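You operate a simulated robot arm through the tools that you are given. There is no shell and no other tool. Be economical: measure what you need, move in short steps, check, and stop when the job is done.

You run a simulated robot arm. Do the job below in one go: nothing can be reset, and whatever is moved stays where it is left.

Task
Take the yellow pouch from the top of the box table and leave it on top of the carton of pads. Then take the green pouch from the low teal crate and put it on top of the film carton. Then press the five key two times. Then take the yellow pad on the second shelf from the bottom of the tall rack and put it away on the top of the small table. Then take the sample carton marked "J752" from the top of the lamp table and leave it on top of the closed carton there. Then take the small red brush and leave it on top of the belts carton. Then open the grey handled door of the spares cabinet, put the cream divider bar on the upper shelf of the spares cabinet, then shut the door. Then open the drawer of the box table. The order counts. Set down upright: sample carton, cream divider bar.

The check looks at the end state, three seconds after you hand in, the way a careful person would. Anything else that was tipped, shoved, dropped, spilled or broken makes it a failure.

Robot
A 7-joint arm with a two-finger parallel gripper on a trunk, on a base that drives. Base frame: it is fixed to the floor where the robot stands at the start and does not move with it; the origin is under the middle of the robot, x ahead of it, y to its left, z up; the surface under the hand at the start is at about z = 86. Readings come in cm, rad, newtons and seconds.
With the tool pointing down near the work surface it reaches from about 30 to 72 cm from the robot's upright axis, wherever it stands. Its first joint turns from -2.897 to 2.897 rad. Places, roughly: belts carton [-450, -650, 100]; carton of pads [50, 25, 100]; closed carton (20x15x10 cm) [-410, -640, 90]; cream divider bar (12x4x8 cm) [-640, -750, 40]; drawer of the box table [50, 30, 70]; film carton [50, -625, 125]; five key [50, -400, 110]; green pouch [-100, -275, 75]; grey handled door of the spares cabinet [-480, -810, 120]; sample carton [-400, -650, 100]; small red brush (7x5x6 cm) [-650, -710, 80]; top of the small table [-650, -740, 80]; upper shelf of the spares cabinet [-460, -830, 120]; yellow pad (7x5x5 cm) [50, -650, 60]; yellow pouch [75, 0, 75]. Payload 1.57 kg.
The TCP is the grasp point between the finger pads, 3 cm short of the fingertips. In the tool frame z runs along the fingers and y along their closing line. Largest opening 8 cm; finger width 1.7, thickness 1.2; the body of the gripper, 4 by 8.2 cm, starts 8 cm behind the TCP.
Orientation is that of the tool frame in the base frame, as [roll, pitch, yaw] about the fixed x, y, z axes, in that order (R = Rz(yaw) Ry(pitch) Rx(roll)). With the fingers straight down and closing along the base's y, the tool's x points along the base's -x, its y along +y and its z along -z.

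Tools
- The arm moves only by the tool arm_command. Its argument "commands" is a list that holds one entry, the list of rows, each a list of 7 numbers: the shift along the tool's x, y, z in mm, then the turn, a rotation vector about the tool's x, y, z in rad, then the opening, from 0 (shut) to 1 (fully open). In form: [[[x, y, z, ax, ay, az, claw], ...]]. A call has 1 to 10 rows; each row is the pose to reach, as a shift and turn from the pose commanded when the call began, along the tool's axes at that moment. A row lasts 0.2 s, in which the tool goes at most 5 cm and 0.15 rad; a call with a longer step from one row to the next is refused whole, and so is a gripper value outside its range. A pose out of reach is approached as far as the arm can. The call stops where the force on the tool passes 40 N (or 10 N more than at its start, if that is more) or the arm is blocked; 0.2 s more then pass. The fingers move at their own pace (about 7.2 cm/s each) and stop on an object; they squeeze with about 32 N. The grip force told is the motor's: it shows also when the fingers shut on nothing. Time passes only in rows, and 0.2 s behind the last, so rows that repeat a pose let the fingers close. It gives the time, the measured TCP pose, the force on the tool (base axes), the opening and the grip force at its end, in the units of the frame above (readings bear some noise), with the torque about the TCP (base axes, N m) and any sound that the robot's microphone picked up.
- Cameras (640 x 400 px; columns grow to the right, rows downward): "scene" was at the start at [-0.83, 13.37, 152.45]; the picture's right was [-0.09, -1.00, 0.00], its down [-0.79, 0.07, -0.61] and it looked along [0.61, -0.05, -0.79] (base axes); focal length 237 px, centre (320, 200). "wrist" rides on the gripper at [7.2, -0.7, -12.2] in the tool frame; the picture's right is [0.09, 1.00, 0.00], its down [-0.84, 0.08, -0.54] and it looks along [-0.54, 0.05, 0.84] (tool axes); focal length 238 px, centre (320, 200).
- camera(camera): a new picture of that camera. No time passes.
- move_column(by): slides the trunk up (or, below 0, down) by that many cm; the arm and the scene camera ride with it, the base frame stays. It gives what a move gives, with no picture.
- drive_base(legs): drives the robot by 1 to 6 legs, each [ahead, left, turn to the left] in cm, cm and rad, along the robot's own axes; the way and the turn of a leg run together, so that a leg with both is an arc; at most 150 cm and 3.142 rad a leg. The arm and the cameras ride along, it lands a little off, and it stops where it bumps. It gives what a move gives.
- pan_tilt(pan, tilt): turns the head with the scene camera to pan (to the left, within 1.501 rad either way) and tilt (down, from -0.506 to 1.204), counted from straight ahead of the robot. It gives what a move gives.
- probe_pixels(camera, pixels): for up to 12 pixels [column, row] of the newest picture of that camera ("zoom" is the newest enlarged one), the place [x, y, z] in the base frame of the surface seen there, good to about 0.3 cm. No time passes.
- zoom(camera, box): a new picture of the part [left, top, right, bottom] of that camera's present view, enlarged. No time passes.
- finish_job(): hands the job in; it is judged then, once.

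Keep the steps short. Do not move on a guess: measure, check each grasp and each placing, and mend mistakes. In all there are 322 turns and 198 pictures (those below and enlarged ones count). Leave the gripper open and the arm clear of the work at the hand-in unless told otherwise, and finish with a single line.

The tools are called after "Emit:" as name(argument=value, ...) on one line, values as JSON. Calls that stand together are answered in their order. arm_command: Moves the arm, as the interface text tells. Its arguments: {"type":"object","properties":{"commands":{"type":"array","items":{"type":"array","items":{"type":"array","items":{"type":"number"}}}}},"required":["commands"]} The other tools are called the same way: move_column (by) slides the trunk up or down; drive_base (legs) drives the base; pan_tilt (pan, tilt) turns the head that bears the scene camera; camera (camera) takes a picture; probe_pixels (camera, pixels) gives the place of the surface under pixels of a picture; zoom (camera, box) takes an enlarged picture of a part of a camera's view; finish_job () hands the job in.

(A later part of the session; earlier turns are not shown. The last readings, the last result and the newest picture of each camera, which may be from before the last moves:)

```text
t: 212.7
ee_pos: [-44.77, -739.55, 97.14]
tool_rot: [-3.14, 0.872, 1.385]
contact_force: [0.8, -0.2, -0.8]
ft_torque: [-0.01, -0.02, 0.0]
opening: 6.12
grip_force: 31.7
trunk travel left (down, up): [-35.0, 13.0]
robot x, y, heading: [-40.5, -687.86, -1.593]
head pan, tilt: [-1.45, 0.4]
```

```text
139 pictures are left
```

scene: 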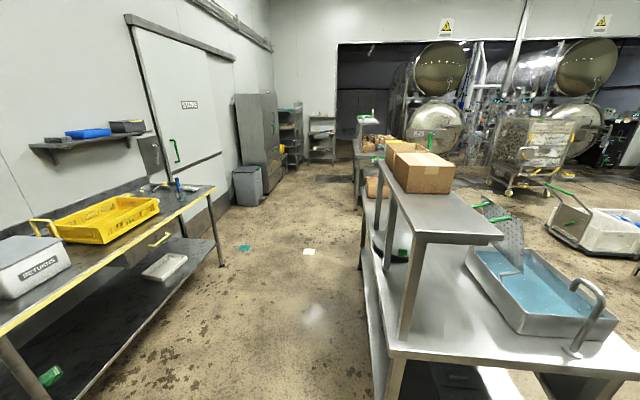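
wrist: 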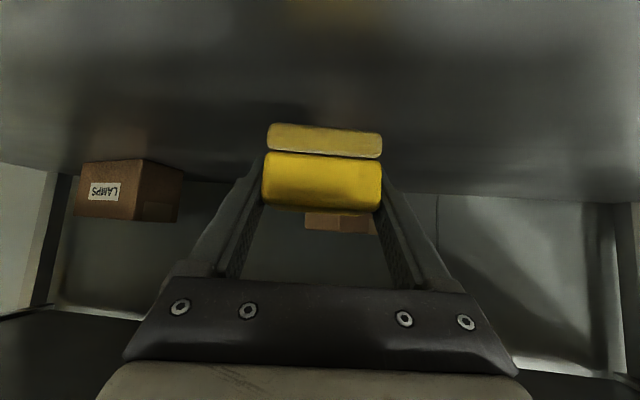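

Emit:
probe_pixels(camera="scene", pixels=[[388, 350], [362, 255], [357, 190], [214, 187], [60, 300], [220, 262], [262, 200], [290, 150], [320, 155], [370, 180], [385, 395], [245, 248]])

Emit:
zoom(camera="scene", box=[220, 80, 460, 240])

```text
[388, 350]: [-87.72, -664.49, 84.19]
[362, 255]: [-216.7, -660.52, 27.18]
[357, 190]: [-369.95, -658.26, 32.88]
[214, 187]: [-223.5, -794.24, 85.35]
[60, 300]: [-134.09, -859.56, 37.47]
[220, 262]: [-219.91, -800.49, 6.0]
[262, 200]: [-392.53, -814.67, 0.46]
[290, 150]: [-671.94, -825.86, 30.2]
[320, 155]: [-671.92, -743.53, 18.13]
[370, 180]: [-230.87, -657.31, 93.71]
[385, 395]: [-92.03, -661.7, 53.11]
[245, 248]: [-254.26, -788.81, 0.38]
```

```text
2.50 times, centred on (340, 160) of scene
```

zoom: 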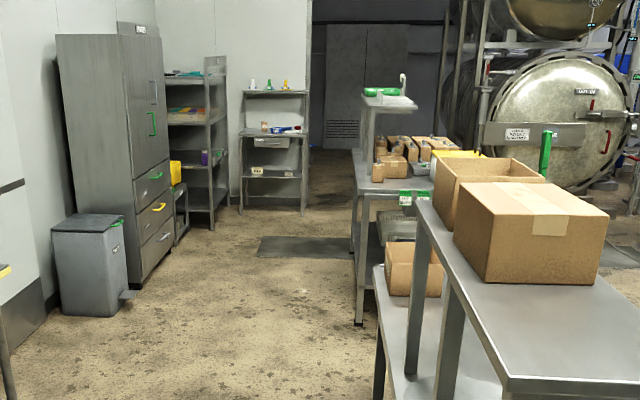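

Corridor is y −664…−794. I'll check the paper on the floor, then drive west along y≈−705.

Emit:
probe_pixels(camera="scene", pixels=[[308, 248], [308, 256], [315, 252], [340, 178], [318, 178], [300, 200]])

Emit:
drive_base(legs=[[0, 0, -1.549], [0, 15, 0]])

Emit:
pan_tilt(pan=0.1, tilt=0.5)

Emit:
camera(camera="scene")

```text
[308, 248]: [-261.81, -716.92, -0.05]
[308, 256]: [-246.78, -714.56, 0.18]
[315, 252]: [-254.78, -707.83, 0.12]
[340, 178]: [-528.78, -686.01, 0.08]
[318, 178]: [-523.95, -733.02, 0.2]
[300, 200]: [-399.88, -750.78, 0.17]
```

```text
t: 219.5
ee_pos: [-92.04, -699.32, 97.26]
tool_rot: [-3.138, 0.872, -0.161]
contact_force: [-0.6, 0.7, -0.1]
ft_torque: [-0.01, 0.04, -0.03]
opening: 6.16
grip_force: 32.2
trunk travel left (down, up): [-35.0, 13.0]
robot x, y, heading: [-40.46, -702.77, -3.14]
head pan, tilt: [-1.45, 0.4]
```

```text
t: 221.1
ee_pos: [-92.06, -699.3, 97.23]
tool_rot: [-3.14, 0.871, -0.162]
contact_force: [0.3, -0.2, -0.4]
ft_torque: [0.0, 0.02, -0.01]
opening: 6.11
grip_force: 32.1
trunk travel left (down, up): [-35.0, 13.0]
robot x, y, heading: [-40.16, -702.56, -3.138]
head pan, tilt: [0.099, 0.499]
```

```text
137 pictures are left
```

scene: 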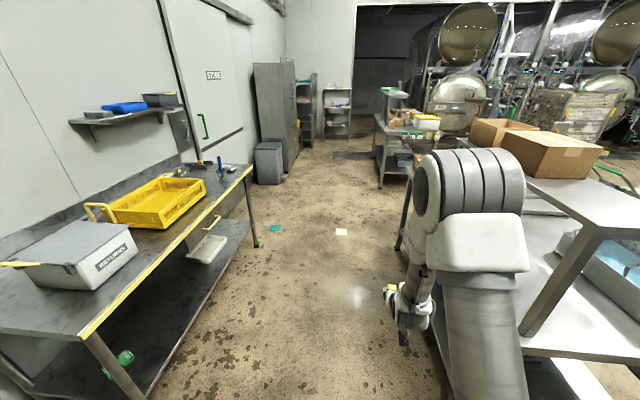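

Paper lies at y −705…−719, so I'll pass it to the south at y≈−750, then shift back north.

Emit:
drive_base(legs=[[0, 46, 0], [120, 0, 0], [120, 0, 0], [60, -25, 0]])

Emit:
camera(camera="scene")

```text
t: 244.9
ee_pos: [-398.41, -721.71, 97.23]
tool_rot: [-3.139, 0.872, -0.159]
contact_force: [0.0, 0.2, -0.8]
ft_torque: [-0.01, -0.01, 0.02]
opening: 6.16
grip_force: 31.5
trunk travel left (down, up): [-35.0, 13.0]
robot x, y, heading: [-346.32, -725.37, -3.132]
head pan, tilt: [0.099, 0.499]
```

```text
136 pictures are left
```

scene: 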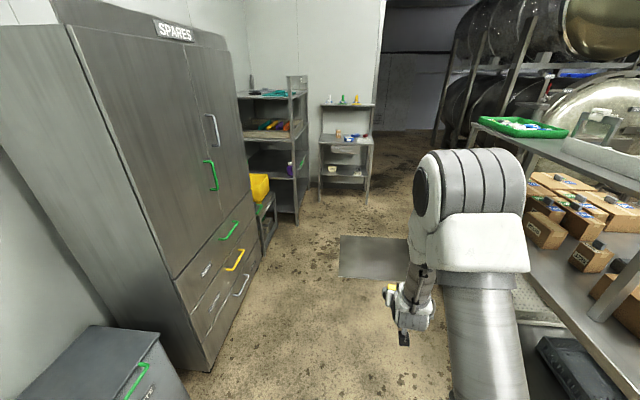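

Emit:
zoom(camera="scene", box=[230, 60, 400, 220])

Emit:
probe_pixels(camera="scene", pixels=[[345, 140], [322, 143], [372, 145], [346, 175], [345, 105], [350, 136], [338, 134], [334, 170], [270, 185], [340, 270], [435, 262], [255, 230]])

```text
2.50 times, centred on (315, 140) of scene
```

zoom: 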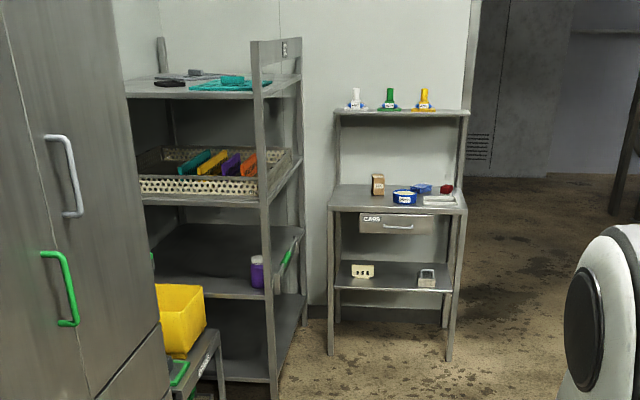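

```text
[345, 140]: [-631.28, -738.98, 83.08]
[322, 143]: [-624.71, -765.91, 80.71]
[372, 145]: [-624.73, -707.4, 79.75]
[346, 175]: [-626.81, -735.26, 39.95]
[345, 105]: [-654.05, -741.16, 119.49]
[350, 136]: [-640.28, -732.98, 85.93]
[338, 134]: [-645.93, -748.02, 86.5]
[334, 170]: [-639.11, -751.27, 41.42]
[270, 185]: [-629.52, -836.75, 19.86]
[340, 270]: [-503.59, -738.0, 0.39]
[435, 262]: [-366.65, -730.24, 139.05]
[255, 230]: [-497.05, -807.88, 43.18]
```

Small table: front x=−625, top z=80, y −766…−707, with several items on it. I'll drive closer.

Emit:
drive_base(legs=[[110, 4, 0], [95, 6, 0]])

Emit:
pan_tilt(pan=0.0, tilt=0.7)

Emit:
camera(camera="scene")

```text
t: 258.6
ee_pos: [-605.29, -737.86, 97.19]
tool_rot: [3.14, 0.871, -0.132]
contact_force: [-0.8, -0.5, -1.1]
ft_torque: [0.04, -0.01, 0.0]
opening: 6.15
grip_force: 31.4
trunk travel left (down, up): [-35.0, 13.0]
robot x, y, heading: [-553.46, -739.69, -3.108]
head pan, tilt: [0.099, 0.499]
```

```text
t: 259.4
ee_pos: [-605.22, -737.9, 97.21]
tool_rot: [-3.141, 0.871, -0.131]
contact_force: [0.0, 0.1, -1.2]
ft_torque: [-0.04, 0.02, 0.0]
opening: 6.13
grip_force: 31.6
trunk travel left (down, up): [-35.0, 13.0]
robot x, y, heading: [-553.35, -739.76, -3.106]
head pan, tilt: [0.0, 0.7]
```

```text
134 pictures are left
```

scene: 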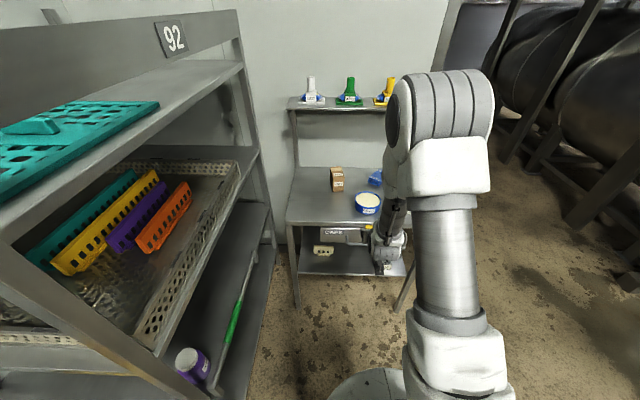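

Emit:
probe_pixels(camera="scene", pixels=[[315, 205], [292, 218], [337, 190], [358, 205], [310, 175], [340, 220], [300, 170], [322, 247], [294, 108], [370, 178], [240, 150]])

Emit:
zoom(camera="scene", box=[270, 70, 430, 290])

```text
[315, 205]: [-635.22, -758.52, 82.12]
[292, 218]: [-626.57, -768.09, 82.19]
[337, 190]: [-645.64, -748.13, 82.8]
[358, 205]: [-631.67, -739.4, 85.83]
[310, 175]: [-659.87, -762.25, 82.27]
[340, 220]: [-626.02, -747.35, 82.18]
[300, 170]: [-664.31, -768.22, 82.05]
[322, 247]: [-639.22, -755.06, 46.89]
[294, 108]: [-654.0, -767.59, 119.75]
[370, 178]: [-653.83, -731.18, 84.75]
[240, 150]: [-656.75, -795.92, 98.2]
```

```text
1.82 times, centred on (350, 180) of scene
```

zoom: 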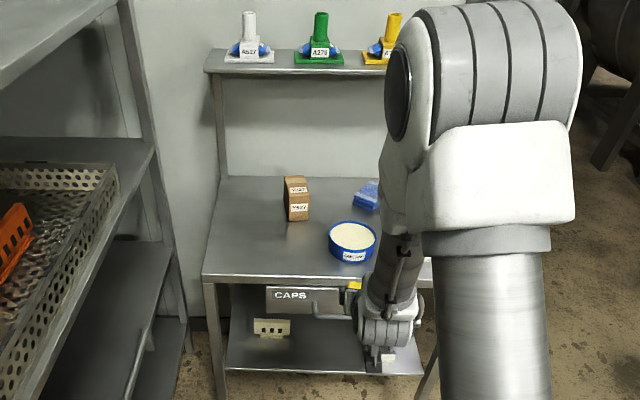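

Free spot front-left around (−634, −758), surface z=82.1. I'll shift the base a bit left and straighten.

Emit:
drive_base(legs=[[0, 0, -0.035], [4, 10, 0]])

```text
t: 261.2
ee_pos: [-609.22, -746.23, 97.22]
tool_rot: [-3.142, 0.872, -0.165]
contact_force: [-0.4, 0.2, -1.2]
ft_torque: [0.0, 0.03, 0.0]
opening: 6.11
grip_force: 31.9
trunk travel left (down, up): [-35.0, 13.0]
robot x, y, heading: [-557.54, -749.22, 3.141]
head pan, tilt: [0.0, 0.7]
```

Emit:
arm_command(commands=[[[4, 39, -5, 0, 0, 0, 0], [8, 78, -10, 0, 0, 0, 0], [12.5, 116, -15, 0, 0, 0, 0], [-5, 126, 34, 0, 0, 0, 0], [-23, 136, 83, 0, 0, 0, 0], [-40, 145, 131, 0, 0, 0, 0], [-58, 152, 180, 0, 0, 0, 0], [-75, 157, 228, 0, 0, 0, 0], [-75, 157, 228, 0, 0, 0, 0]]])

Emit:
camera(camera="wrist")

Emit:
camera(camera="scene")

```text
refused: row 4 steps farther than a row can; nothing moved
```

```text
132 pictures are left
```

wrist: 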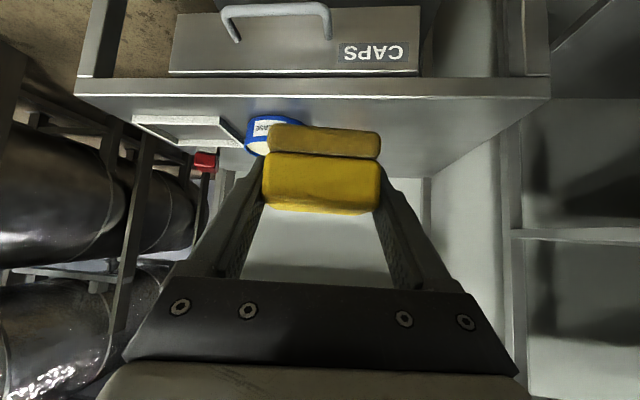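

```text
131 pictures are left
```

scene: 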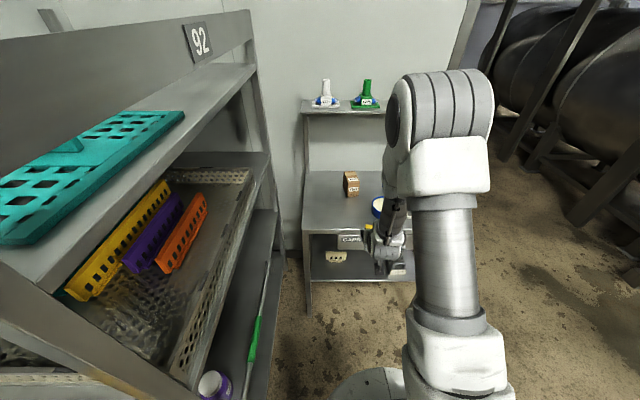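

Emit:
arm_command(commands=[[[4, 39, -5, 0, 0, 0, 0], [8, 78, -10, 0, 0, 0, 0], [12, 116, -15, 0, 0, 0, 0], [-2, 123, 25, 0, 0, 0, 0], [-17, 130, 66, 0, 0, 0, 0], [-31, 137, 106, 0, 0, 0, 0], [-46, 144, 147, 0, 0, 0, 0], [-60, 151, 187, 0, 0, 0, 0], [-75, 157, 228, 0, 0, 0, 0], [-75, 157, 228, 0, 0, 0, 0]]])

Emit:
camera(camera="wrist")

Emit:
camera(camera="scene")

```text
t: 263.4
ee_pos: [-633.85, -757.82, 88.33]
tool_rot: [-3.14, 0.871, -0.166]
contact_force: [-0.5, -0.1, -1.1]
ft_torque: [0.01, 0.0, 0.02]
opening: 6.13
grip_force: 31.9
trunk travel left (down, up): [-35.0, 13.0]
robot x, y, heading: [-557.5, -750.05, 3.145]
head pan, tilt: [0.0, 0.7]
```

```text
130 pictures are left
```

wrist: 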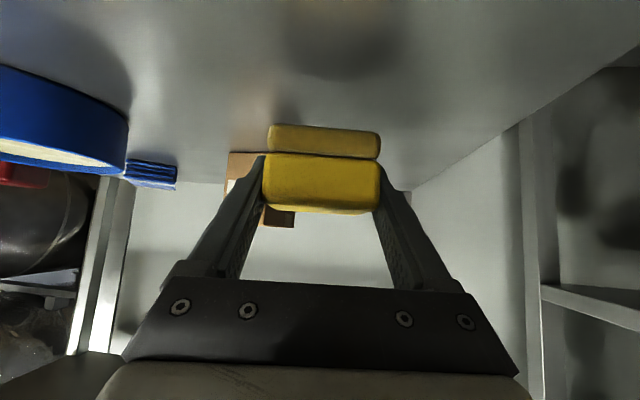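

```text
129 pictures are left
```

scene: 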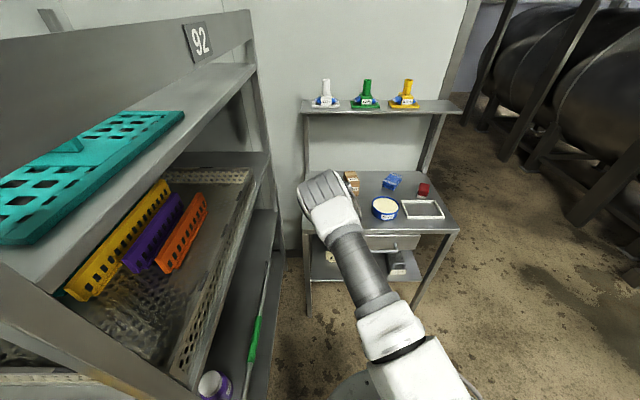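

Clear. I'll lower 3 cm until it touches.

Emit:
arm_command(commands=[[[9, 0, 8, 0, 0, 0, 0], [18, 0, 15, 0, 0, 0, 0], [21, 0, 18, 0, 0, 0, 0], [23, 0, 19.5, 0, 0, 0, 0], [23, 0, 19.5, 0, 0, 0, 0]]])

Emit:
camera(camera="wrist")

```text
t: 264.6
ee_pos: [-633.86, -757.88, 85.23]
tool_rot: [3.141, 0.873, -0.166]
contact_force: [0.1, -0.5, -0.2]
ft_torque: [-0.01, 0.0, -0.03]
opening: 6.11
grip_force: 32.2
trunk travel left (down, up): [-35.0, 13.0]
robot x, y, heading: [-557.12, -749.78, 3.14]
head pan, tilt: [0.0, 0.7]
```

```text
128 pictures are left
```

wrist: 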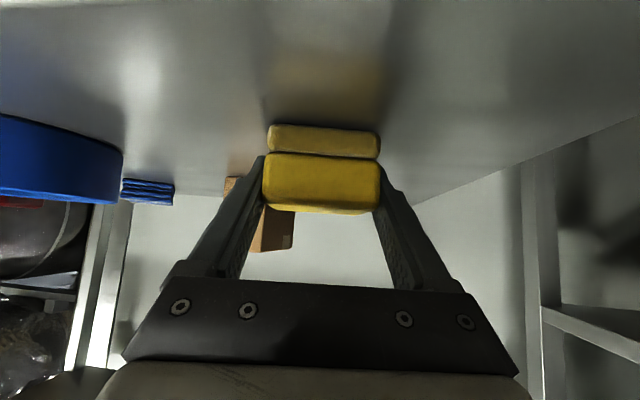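

Another couple of millimetres, then release and back out along the finger axis.

Emit:
arm_command(commands=[[[1.5, 0, 1.3, 0, 0, 0, 0], [1.5, 0, 1.3, 0, 0, 0, 0], [1.5, 0, 1.3, 0, 0, 0, 1], [1.5, 0, 1.3, 0, 0, 0, 1], [1.5, 0, 1.3, 0, 0, 0, 1], [0, 0, -25, 0, 0, 0, 1], [0, 0, -65, 0, 0, 0, 1], [0, 0, -110, 0, 0, 0, 1], [0, 0, -155, 0, 0, 0, 1], [0, 0, -200, 0, 0, 0, 1]]])

Emit:
camera(camera="wrist")

Emit:
camera(camera="scene")

```text
t: 266.8
ee_pos: [-618.38, -760.23, 98.09]
tool_rot: [-3.14, 0.871, -0.166]
contact_force: [-0.1, -0.3, 0.4]
ft_torque: [0.02, 0.01, -0.03]
opening: 8.0
grip_force: 0.0
trunk travel left (down, up): [-35.0, 13.0]
robot x, y, heading: [-557.07, -749.5, 3.137]
head pan, tilt: [0.0, 0.7]
```

```text
127 pictures are left
```

wrist: 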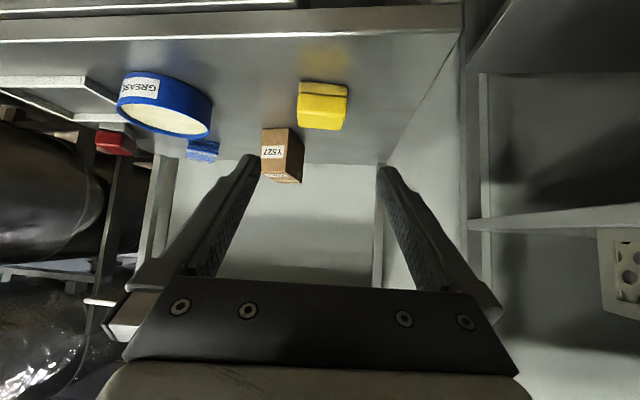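

```text
126 pictures are left
```

scene: 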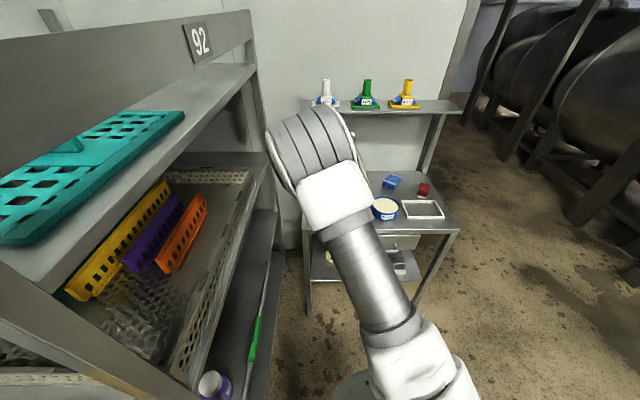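

The pad stands on the small table. Now the sample carton J752. I'll retract the arm to a compact vertical pose.

Emit:
arm_command(commands=[[[-8, -10, -40, 0, 0.1, 0, 1], [-16, -28, -80, 0, 0.22, 0, 1], [-25, -47, -118, 0, 0.34, 0, 1], [-34, -66, -155, 0, 0.46, 0, 1], [-43, -87, -192, 0, 0.59, 0, 1], [-52, -108, -229, 0, 0.73, 0, 1], [-62, -129, -268, 0, 0.871, 0, 1], [-62, -129, -268, 0, 0.871, 0, 1]]])

Emit:
camera(camera="scene")

```text
t: 268.6
ee_pos: [-600.16, -750.59, 120.22]
tool_rot: [-3.141, 0.0, -0.167]
contact_force: [-0.2, 0.2, -0.2]
ft_torque: [-0.02, -0.01, -0.02]
opening: 7.99
grip_force: 0.1
trunk travel left (down, up): [-35.0, 13.0]
robot x, y, heading: [-557.43, -749.65, 3.14]
head pan, tilt: [0.0, 0.7]
```

```text
125 pictures are left
```

scene: 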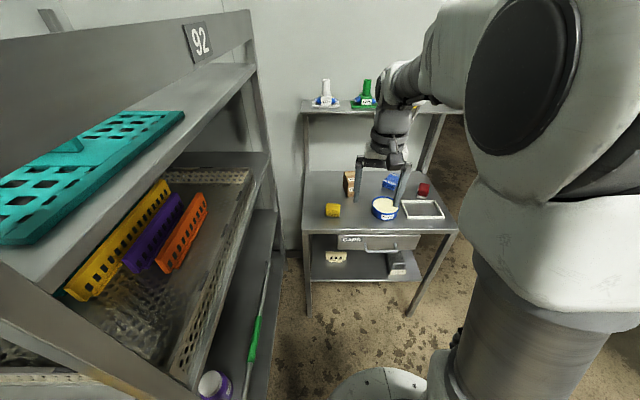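

Now go back to x≈−405, y≈−735, and turn to face the lamp table (+y).

Emit:
drive_base(legs=[[-75, -6, 0], [-75, -6, 0], [0, 0, -1.571]])

Emit:
pan_tilt(pan=0.0, tilt=0.55)

Emit:
camera(camera="scene")

```text
t: 284.0
ee_pos: [-409.62, -693.52, 120.17]
tool_rot: [-3.141, 0.0, -1.714]
contact_force: [-0.8, 0.2, 0.7]
ft_torque: [0.02, -0.01, 0.0]
opening: 8.02
grip_force: 0.1
trunk travel left (down, up): [-35.0, 13.0]
robot x, y, heading: [-407.81, -736.13, 1.594]
head pan, tilt: [0.0, 0.7]
```

```text
t: 284.7
ee_pos: [-409.6, -693.34, 120.16]
tool_rot: [3.141, 0.001, -1.713]
contact_force: [-0.5, 0.1, 0.2]
ft_torque: [-0.01, -0.02, 0.02]
opening: 8.02
grip_force: 0.0
trunk travel left (down, up): [-35.0, 13.0]
robot x, y, heading: [-408.21, -736.25, 1.598]
head pan, tilt: [0.0, 0.55]
```

```text
124 pictures are left
```

scene: 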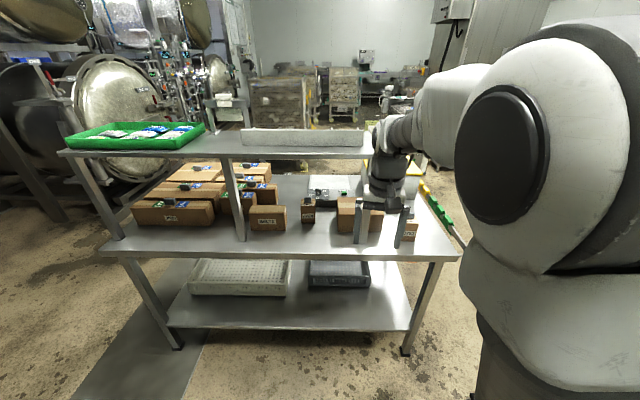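

Emit:
zoom(camera="scene", box=[110, 140, 450, 270])

Emit:
probe_pixels(camera="scene", pixels=[[268, 220], [308, 210], [345, 212], [376, 218], [408, 230], [172, 215], [290, 252], [440, 250], [300, 158], [100, 155], [370, 155], [240, 130]])

```text
1.88 times, centred on (280, 205) of scene
```

zoom: 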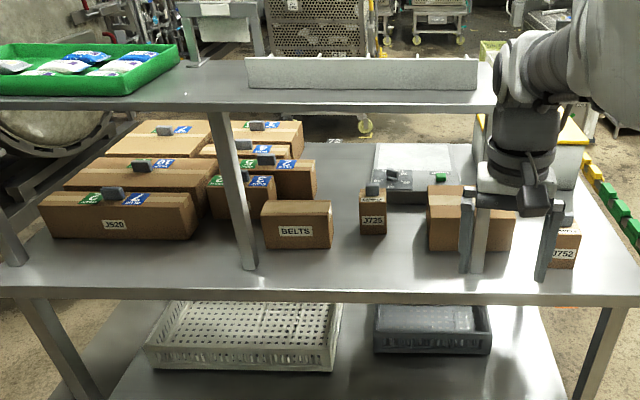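

```text
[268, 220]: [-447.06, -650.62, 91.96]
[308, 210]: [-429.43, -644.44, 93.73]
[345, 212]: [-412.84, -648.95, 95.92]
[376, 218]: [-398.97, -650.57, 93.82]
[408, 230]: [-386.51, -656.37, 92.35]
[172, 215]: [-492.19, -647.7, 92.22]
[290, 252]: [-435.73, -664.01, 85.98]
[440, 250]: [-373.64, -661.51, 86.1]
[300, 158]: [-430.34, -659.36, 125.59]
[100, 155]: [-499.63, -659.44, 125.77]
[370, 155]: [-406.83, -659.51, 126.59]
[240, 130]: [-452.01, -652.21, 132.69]
```

The arm hides the closed carton. I'll swing it to the right.

Emit:
arm_command(commands=[[[8, -43, 0, 0, 0, -0.03, 1], [15, -86, 0, 0, 0, -0.06, 1], [22, -130, 0, 0, 0, -0.09, 1], [30, -173, 0, 0, 0, -0.12, 1], [37, -216, 0, 0, 0, -0.142, 1], [44, -259, 0, 0, 0, -0.142, 1]]])

Emit:
zoom(camera="scene", box=[230, 130, 470, 270])

```text
t: 286.1
ee_pos: [-384.54, -701.58, 119.98]
tool_rot: [-3.142, 0.0, -1.571]
contact_force: [0.1, -0.3, 0.1]
ft_torque: [0.0, 0.02, -0.03]
opening: 8.03
grip_force: 0.1
trunk travel left (down, up): [-35.0, 13.0]
robot x, y, heading: [-407.65, -736.3, 1.595]
head pan, tilt: [0.0, 0.55]
```

```text
2.67 times, centred on (350, 200) of scene
```

zoom: 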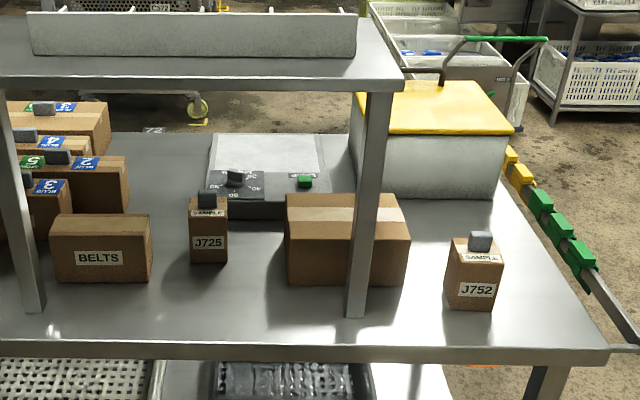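

Emit:
probe_pixels(camera="zoom", pixels=[[480, 240], [454, 245], [500, 246], [475, 262], [470, 300], [450, 290], [493, 290], [482, 232], [290, 205], [405, 225], [330, 225], [375, 95]])

Emit:
probe_pixels(camera="zoom", pixels=[[290, 195], [400, 200], [345, 200], [295, 222], [345, 315], [388, 300], [300, 250], [55, 222], [148, 220], [100, 216], [300, 82], [300, 92]])

```text
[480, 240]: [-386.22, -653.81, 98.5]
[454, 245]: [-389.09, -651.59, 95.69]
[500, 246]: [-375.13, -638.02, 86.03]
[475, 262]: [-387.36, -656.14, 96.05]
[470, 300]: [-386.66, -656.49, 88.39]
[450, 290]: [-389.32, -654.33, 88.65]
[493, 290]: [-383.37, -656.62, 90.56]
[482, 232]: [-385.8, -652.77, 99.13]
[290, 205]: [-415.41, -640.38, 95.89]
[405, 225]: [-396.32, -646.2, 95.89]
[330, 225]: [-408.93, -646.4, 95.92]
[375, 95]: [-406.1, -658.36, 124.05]
```

```text
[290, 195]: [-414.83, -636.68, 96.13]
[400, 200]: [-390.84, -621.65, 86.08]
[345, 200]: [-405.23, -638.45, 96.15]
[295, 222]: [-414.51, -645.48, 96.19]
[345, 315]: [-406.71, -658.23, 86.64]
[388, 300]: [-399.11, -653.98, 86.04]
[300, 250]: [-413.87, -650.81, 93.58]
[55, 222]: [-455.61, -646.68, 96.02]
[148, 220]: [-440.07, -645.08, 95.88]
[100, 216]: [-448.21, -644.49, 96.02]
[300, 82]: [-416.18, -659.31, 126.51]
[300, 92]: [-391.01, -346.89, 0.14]
```

J752 is about 6×6×10 at (−386, −653); the closed carton top is z=96 under a shelf at z=124 that ends near x≈−400. I plan to work from the right end of the table facing −x, so I'll look at that area.

Emit:
pan_tilt(pan=-0.9, tilt=0.6)

Emit:
camera(camera="scene")

```text
t: 287.3
ee_pos: [-384.6, -701.49, 120.1]
tool_rot: [3.141, 0.0, -1.571]
contact_force: [-0.2, 0.3, 0.2]
ft_torque: [0.01, -0.02, -0.01]
opening: 8.0
grip_force: 0.0
trunk travel left (down, up): [-35.0, 13.0]
robot x, y, heading: [-407.78, -736.24, 1.593]
head pan, tilt: [-0.901, 0.6]
```

```text
121 pictures are left
```

scene: 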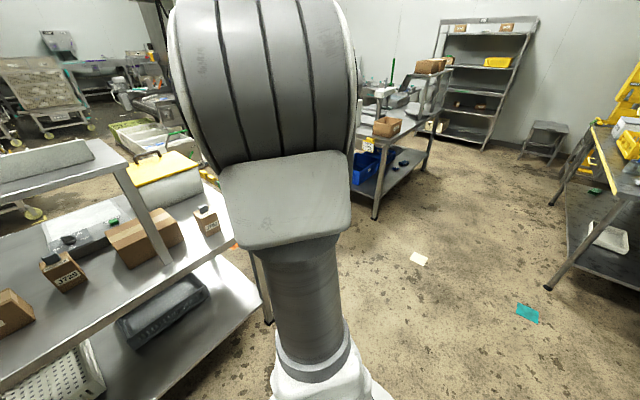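

The gap east of the table is free. I'll turn to face −x, back up to x≈−320, and first move partway north.

Emit:
drive_base(legs=[[0, 0, 1.548], [-86, 0, 0], [0, -40, 0]])

Emit:
pan_tilt(pan=-0.6, tilt=0.6)

Emit:
camera(camera="scene")

```text
t: 301.3
ee_pos: [-357.27, -673.46, 120.11]
tool_rot: [-3.141, 0.001, -0.017]
contact_force: [-0.1, 0.5, 0.6]
ft_torque: [0.02, -0.01, 0.0]
opening: 7.99
grip_force: 0.1
trunk travel left (down, up): [-35.0, 13.0]
robot x, y, heading: [-322.73, -696.98, -3.138]
head pan, tilt: [-0.901, 0.6]
```

```text
t: 302.1
ee_pos: [-357.28, -673.38, 120.06]
tool_rot: [-3.141, -0.001, -0.015]
contact_force: [0.2, 0.0, -0.1]
ft_torque: [0.02, 0.0, 0.01]
opening: 8.0
grip_force: 0.0
trunk travel left (down, up): [-35.0, 13.0]
robot x, y, heading: [-323.16, -696.93, -3.14]
head pan, tilt: [-0.6, 0.6]
```

```text
120 pictures are left
```

scene: 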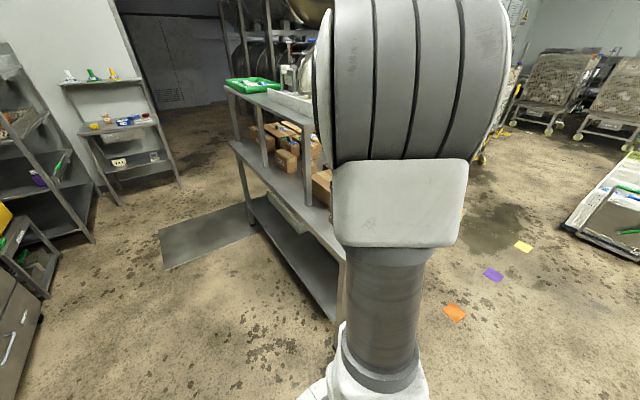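

Emit:
probe_pixels(camera="scene", pixels=[[455, 312], [493, 275], [345, 240], [335, 315]])

```text
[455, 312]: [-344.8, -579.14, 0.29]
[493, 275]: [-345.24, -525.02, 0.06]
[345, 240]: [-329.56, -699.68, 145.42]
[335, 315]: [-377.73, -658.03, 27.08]
```

Emit:
drive_base(legs=[[0, -42, 0]])

Emit:
arm_command(commands=[[[0, 30, 0, 0, -0.1, 0, 1], [0, 60, 0, 0, -0.2, 0, 1], [0, 90, 0, 0, -0.3, 0, 1], [0, 120, 0, 0, -0.4, 0, 1], [0, 150, 0, 0, -0.5, 0, 1], [0, 180, 0, 0, -0.6, 0, 1], [0, 205, 0, 0, -0.7, 0, 1], [0, 205, 0, 0, -0.785, 0, 1], [0, 205, 0, 0, -0.87, 0, 1]]])

Emit:
pan_tilt(pan=0, tilt=0.65)

Emit:
camera(camera="scene")

Emit:
camera(camera="wrist")

```text
t: 305.9
ee_pos: [-357.19, -630.31, 120.11]
tool_rot: [-3.142, 0.001, -0.023]
contact_force: [-0.1, -0.6, 0.4]
ft_torque: [0.0, 0.0, -0.03]
opening: 8.0
grip_force: 0.0
trunk travel left (down, up): [-35.0, 13.0]
robot x, y, heading: [-322.85, -654.28, 3.141]
head pan, tilt: [-0.6, 0.6]
```

```text
t: 307.3
ee_pos: [-357.53, -648.08, 113.96]
tool_rot: [3.129, 0.403, -0.024]
contact_force: [0.0, -0.1, 0.3]
ft_torque: [0.01, -0.01, 0.03]
opening: 8.03
grip_force: 0.1
trunk travel left (down, up): [-35.0, 13.0]
robot x, y, heading: [-322.87, -654.61, 3.135]
head pan, tilt: [-0.6, 0.6]
stopped in row 7: the arm was blocked; the commanded pose is now the measured one
```

```text
t: 308.3
ee_pos: [-357.62, -648.08, 113.96]
tool_rot: [3.131, 0.407, -0.022]
contact_force: [0.9, 0.7, -0.2]
ft_torque: [0.02, -0.03, -0.02]
opening: 8.0
grip_force: 0.0
trunk travel left (down, up): [-35.0, 13.0]
robot x, y, heading: [-323.01, -654.63, 3.14]
head pan, tilt: [0.0, 0.649]
```

```text
119 pictures are left
```

scene: 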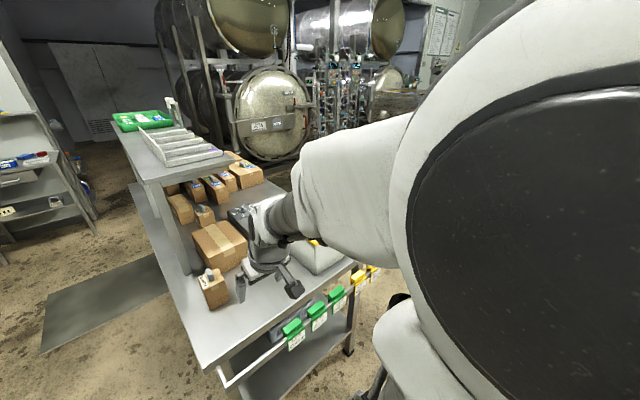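

```text
118 pictures are left
```

wrist: 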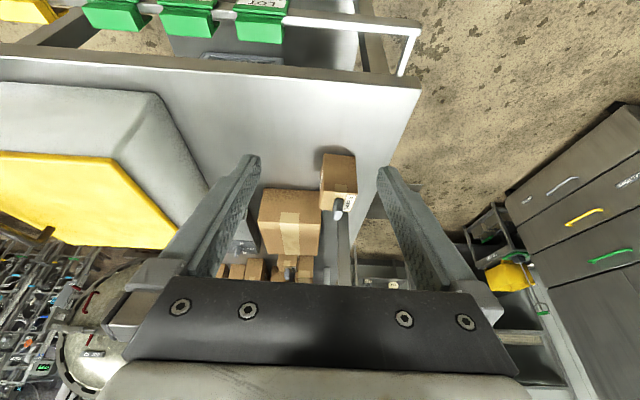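

Blocked likely by the arm's own fold (wrist too near the body). I'll move outward first, then tilt.

Emit:
arm_command(commands=[[[-40, 8, 0, 0, 0, 0, 1], [-80, 16, 0, 0, -0.05, 0, 1], [-120, 24, 0, 0, -0.15, 0, 1], [-143, 30, 0, 0, -0.25, 0, 1], [-143, 30, 0, 0, -0.36, 0, 1], [-143, 30, 0, 0, -0.465, 0, 1], [-143, 30, 0, 0, -0.465, 0, 1]]])

Emit:
camera(camera="scene")

Emit:
camera(camera="wrist")

```text
t: 309.9
ee_pos: [-370.67, -650.67, 120.37]
tool_rot: [3.129, 0.885, -0.032]
contact_force: [0.1, 0.1, -0.4]
ft_torque: [-0.01, -0.01, 0.0]
opening: 8.0
grip_force: 0.1
trunk travel left (down, up): [-35.0, 13.0]
robot x, y, heading: [-322.99, -654.51, 3.144]
head pan, tilt: [0.0, 0.649]
```

```text
117 pictures are left
```

scene: 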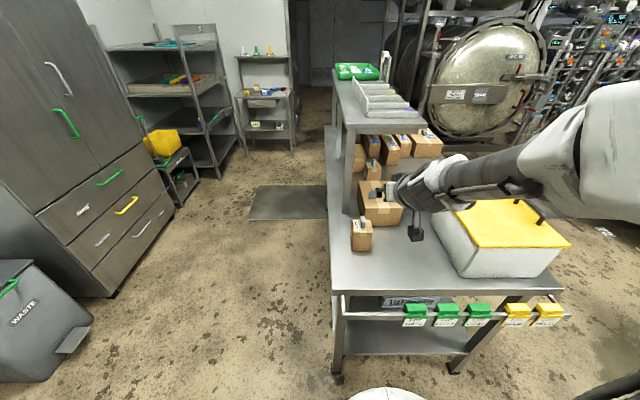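

```text
116 pictures are left
```

wrist: 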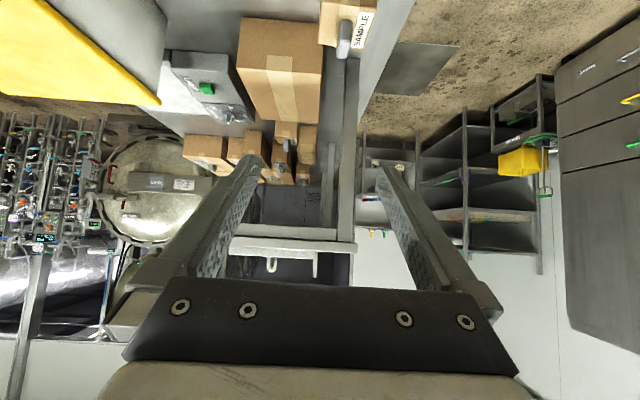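

Emit:
zoom(camera="scene", box=[320, 90, 480, 260])

Emit:
probe_pixels(camera="scene", pixels=[[362, 222], [352, 222], [372, 225], [362, 240], [352, 245], [372, 247], [362, 218], [365, 200], [395, 222], [347, 125], [425, 125], [480, 235]])

```text
2.35 times, centred on (400, 175) of scene
```

zoom: 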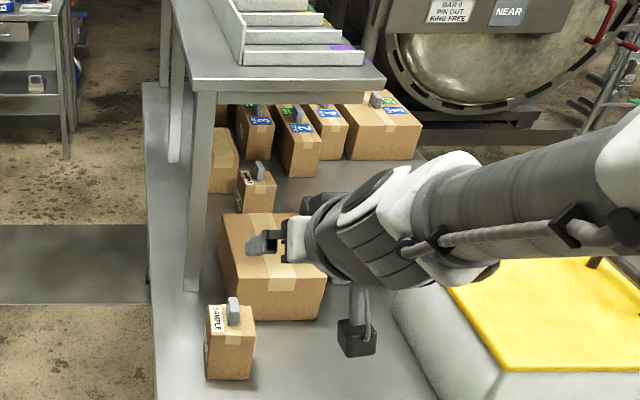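

```text
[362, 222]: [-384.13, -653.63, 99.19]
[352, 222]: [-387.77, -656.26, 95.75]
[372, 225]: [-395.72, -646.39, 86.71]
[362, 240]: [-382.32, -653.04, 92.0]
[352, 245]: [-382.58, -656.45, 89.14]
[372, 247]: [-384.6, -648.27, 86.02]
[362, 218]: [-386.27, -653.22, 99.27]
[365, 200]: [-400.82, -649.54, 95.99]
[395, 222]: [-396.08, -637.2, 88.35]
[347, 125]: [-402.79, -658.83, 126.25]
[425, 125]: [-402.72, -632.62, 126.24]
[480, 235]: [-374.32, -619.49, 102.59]
```

Sample centre (−385.8, −653.3). I'll move to a pre-grasp point about 12 cm back along the tool axis.

Emit:
arm_command(commands=[[[25, 6, 36, 0, 0, 0, 1], [51, 12, 72, 0, 0, 0, 1], [76, 18, 108, 0, 0, 0, 1], [102, 23, 145, 0, 0, 0, 1], [127, 28, 176, 0, 0, 0, 1], [127, 28, 176, 0, 0, 0, 1]]])

Emit:
camera(camera="wrist")

```text
t: 311.3
ee_pos: [-376.28, -653.45, 99.32]
tool_rot: [3.127, 0.883, -0.027]
contact_force: [0.1, 0.4, -0.4]
ft_torque: [0.02, -0.04, 0.02]
opening: 7.97
grip_force: 0.1
trunk travel left (down, up): [-35.0, 13.0]
robot x, y, heading: [-323.35, -654.72, 3.14]
head pan, tilt: [0.0, 0.649]
```

```text
114 pictures are left
```

wrist: 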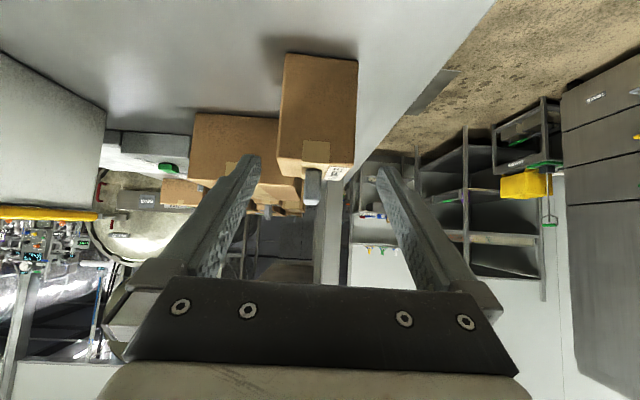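

Emit:
probe_pixels(camera="wrist", pixels=[[284, 110], [356, 110], [320, 110], [286, 60], [354, 65], [280, 155], [353, 158], [320, 150], [325, 172], [290, 175]])

```text
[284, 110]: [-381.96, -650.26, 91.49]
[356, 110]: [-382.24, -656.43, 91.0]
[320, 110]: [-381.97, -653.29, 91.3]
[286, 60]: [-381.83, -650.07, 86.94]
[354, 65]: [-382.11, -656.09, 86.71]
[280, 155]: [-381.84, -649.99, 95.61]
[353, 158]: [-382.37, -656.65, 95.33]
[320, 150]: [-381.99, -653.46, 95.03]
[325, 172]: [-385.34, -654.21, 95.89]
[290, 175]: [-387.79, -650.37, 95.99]
```

Emit:
arm_command(commands=[[[0, -1, 40, 0, 0, 0, 1], [1, -1, 80, 0, 0, 0, 1], [3, -1, 117, 0, 0, 0, 1], [3, -1, 117, 0, 0, 0, 1], [3, -1, 117, 0, 0, 0, 0.5], [3, -1, 117, 0, 0, 0, 0], [3, -1, 117, 0, 0, 0, 0], [3, -1, 117, 0, 0, 0, 0]]])

Emit:
camera(camera="wrist")

```text
t: 313.1
ee_pos: [-384.98, -653.21, 91.66]
tool_rot: [3.128, 0.885, -0.031]
contact_force: [-1.1, -0.6, 0.9]
ft_torque: [0.06, 0.14, 0.04]
opening: 6.77
grip_force: 32.0
trunk travel left (down, up): [-35.0, 13.0]
robot x, y, heading: [-323.13, -654.44, 3.141]
head pan, tilt: [0.0, 0.649]
```

```text
113 pictures are left
```

wrist: 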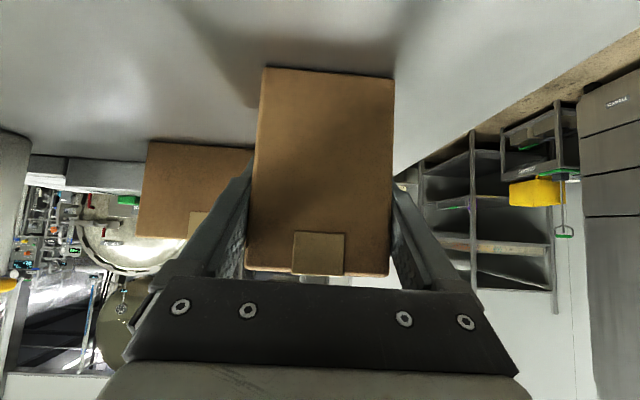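

Gripped at 6.77 cm. I'll lift straight up 12.5 cm.

Emit:
arm_command(commands=[[[-15, 0, -13, 0, 0, 0, 0], [-39, 0, -32, 0, 0, 0, 0], [-68, 0, -55, 0, 0, 0, 0], [-97, 0, -79, 0, 0, 0, 0], [-97, 0, -79, 0, 0, 0, 0]]])

Emit:
camera(camera="scene")

Emit:
camera(camera="wrist")

```text
t: 314.3
ee_pos: [-385.12, -653.3, 104.21]
tool_rot: [3.126, 0.882, -0.031]
contact_force: [-0.6, -0.1, -0.8]
ft_torque: [0.05, -0.01, 0.0]
opening: 6.78
grip_force: 32.1
trunk travel left (down, up): [-35.0, 13.0]
robot x, y, heading: [-322.85, -654.45, 3.142]
head pan, tilt: [0.0, 0.649]
```

```text
112 pictures are left
```

scene: 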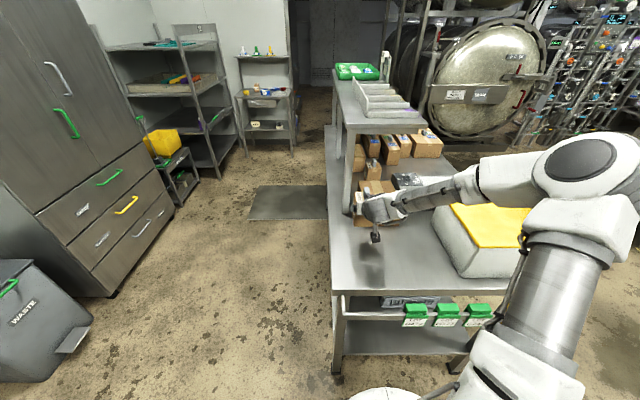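

```text
111 pictures are left
```

wrist: 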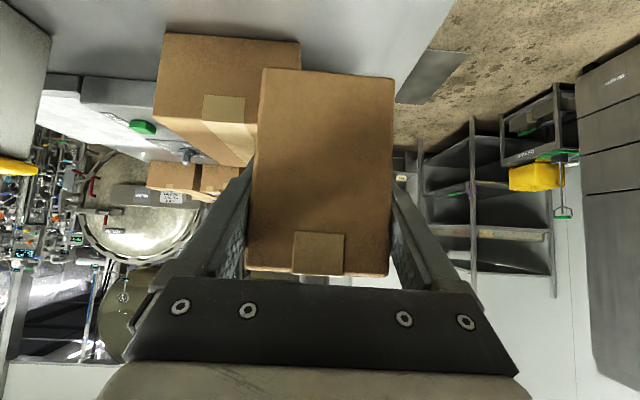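

Emit:
arm_command(commands=[[[-1, -45, 1, 0, 0, 0, 0], [-2, -98, 2.5, 0, 0, 0, 0], [-2, -98, 2.5, 0, 0, 0, 0]]])

Emit:
arm_command(commands=[[[-24, 1, 29, 0, 0, 0, 0], [-48, 2, 58, 0, 0, 0, 0], [-72, 4, 87, 0, 0, 0, 0], [-95, 5, 116, 0, 0, 0, 0], [-95, 5, 116, 0, 0, 0, 0]]])

Emit:
camera(camera="wrist")

Emit:
zoom(camera="scene", box=[320, 110, 480, 260])

```text
refused: row 2 steps farther than a row can; nothing moved
```

```text
t: 315.5
ee_pos: [-400.11, -653.34, 104.1]
tool_rot: [3.127, 0.882, -0.028]
contact_force: [29.6, 0.5, -4.9]
ft_torque: [-0.18, 0.23, 0.89]
opening: 6.78
grip_force: 32.2
trunk travel left (down, up): [-35.0, 13.0]
robot x, y, heading: [-322.81, -654.09, 3.142]
head pan, tilt: [0.0, 0.649]
```

```text
110 pictures are left
```

wrist: 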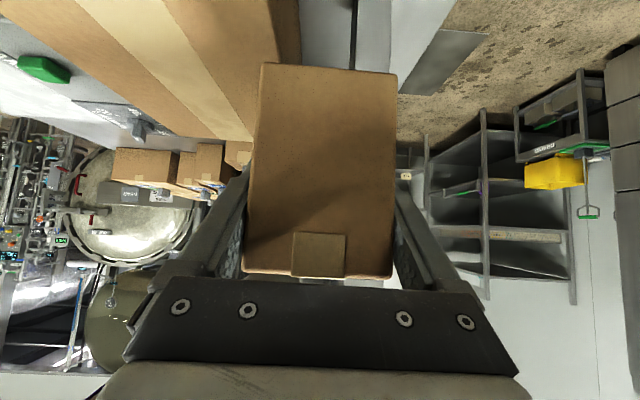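

```text
2.67 times, centred on (400, 185) of scene
```

zoom: 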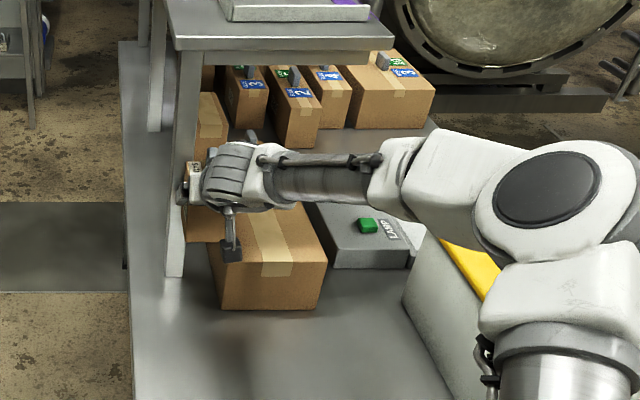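

The first move was refused and the second ran, so the carton is pressing the post (30 N). I'll back off straight and check the hold.

Emit:
arm_command(commands=[[[24, -1, -29, 0, 0, 0, 0], [48, -2, -58, 0, 0, 0, 0], [72, -4, -87, 0, 0, 0, 0], [95, -5, -116, 0, 0, 0, 0], [95, -5, -116, 0, 0, 0, 0]]])

Emit:
camera(camera="wrist")

Emit:
zoom(camera="scene", box=[320, 110, 480, 260])

```text
t: 316.7
ee_pos: [-385.19, -653.51, 104.37]
tool_rot: [3.128, 0.885, -0.028]
contact_force: [-0.9, -0.4, -0.9]
ft_torque: [-0.01, 0.01, 0.01]
opening: 6.8
grip_force: 31.7
trunk travel left (down, up): [-35.0, 13.0]
robot x, y, heading: [-322.89, -654.3, 3.141]
head pan, tilt: [0.0, 0.649]
```

```text
108 pictures are left
```

wrist: 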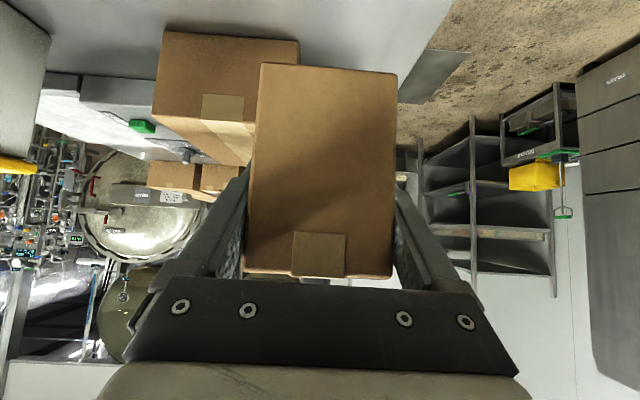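

```text
2.67 times, centred on (400, 185) of scene
```

zoom: 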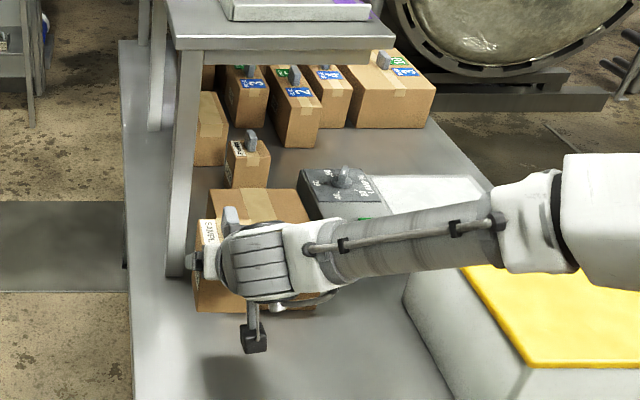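

Still held, slid a few mm toward the palm. I'll measure its bottom edge and tilt.

Emit:
probe_pixels(camera="wrist", pixels=[[264, 68], [394, 76], [330, 72], [250, 260], [388, 265], [330, 150], [265, 150], [392, 150]])

```text
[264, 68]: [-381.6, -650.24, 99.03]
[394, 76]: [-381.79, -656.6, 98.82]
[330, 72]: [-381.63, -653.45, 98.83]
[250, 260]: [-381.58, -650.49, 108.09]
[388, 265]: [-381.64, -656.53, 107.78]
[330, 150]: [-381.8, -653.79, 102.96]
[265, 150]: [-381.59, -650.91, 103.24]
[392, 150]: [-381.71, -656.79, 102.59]
```

Upright and unchanged in height. Now sideways +9.8 cm in y.

Emit:
arm_command(commands=[[[-1, -33, 1, 0, 0, 0, 0], [-1, -66, 2, 0, 0, 0, 0], [-2, -98, 2.5, 0, 0, 0, 0], [-2, -98, 2.5, 0, 0, 0, 0]]])

Emit:
zoom(camera="scene", box=[320, 110, 480, 260])

```text
t: 317.7
ee_pos: [-385.44, -643.64, 104.06]
tool_rot: [3.129, 0.883, -0.028]
contact_force: [0.0, 0.1, -1.0]
ft_torque: [0.02, 0.02, 0.02]
opening: 6.78
grip_force: 32.4
trunk travel left (down, up): [-35.0, 13.0]
robot x, y, heading: [-322.89, -654.24, 3.14]
head pan, tilt: [0.0, 0.649]
```

```text
2.67 times, centred on (400, 185) of scene
```

zoom: 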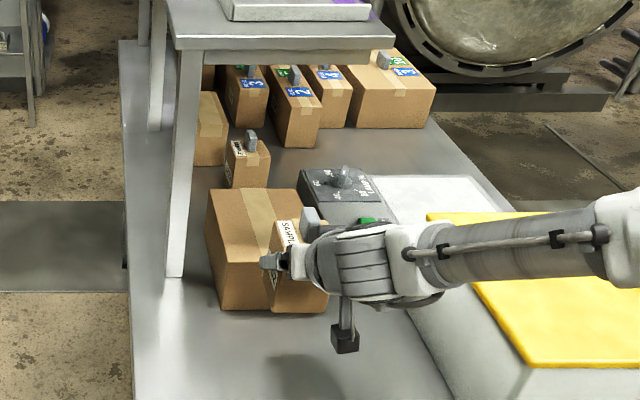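

Clear path above the closed carton. I'll advance 15.3 cm.

Emit:
arm_command(commands=[[[-24, 1, 29, 0, 0, 0, 0], [-48, 2, 58, 0, 0, 0, 0], [-73, 4, 88, 0, 0, 0, 0], [-97, 5, 118, 0, 0, 0, 0], [-97, 5, 118, 0, 0, 0, 0]]])

Emit:
camera(camera="wrist")

Emit:
zoom(camera="scene", box=[320, 110, 480, 260])

```text
t: 318.9
ee_pos: [-400.28, -643.79, 104.09]
tool_rot: [3.125, 0.884, -0.03]
contact_force: [-1.3, 0.8, -0.9]
ft_torque: [-0.01, 0.0, 0.0]
opening: 6.77
grip_force: 32.0
trunk travel left (down, up): [-35.0, 13.0]
robot x, y, heading: [-322.79, -654.32, 3.14]
head pan, tilt: [0.0, 0.649]
```

```text
105 pictures are left
```

wrist: 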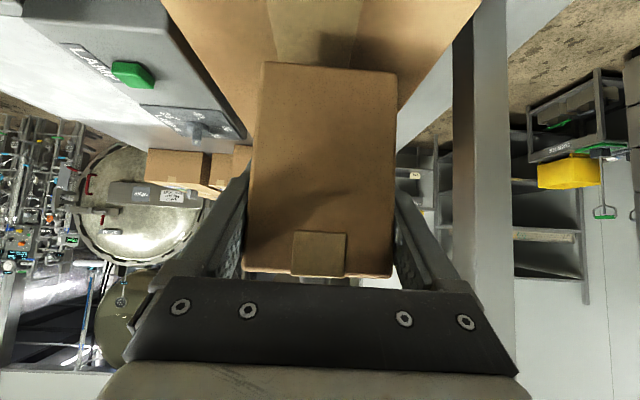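

```text
2.67 times, centred on (400, 185) of scene
```

zoom: 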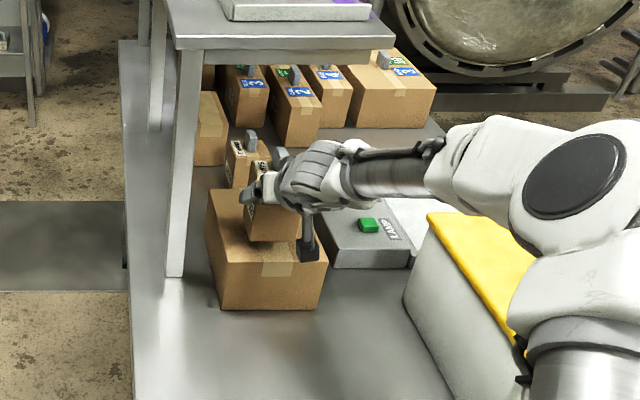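

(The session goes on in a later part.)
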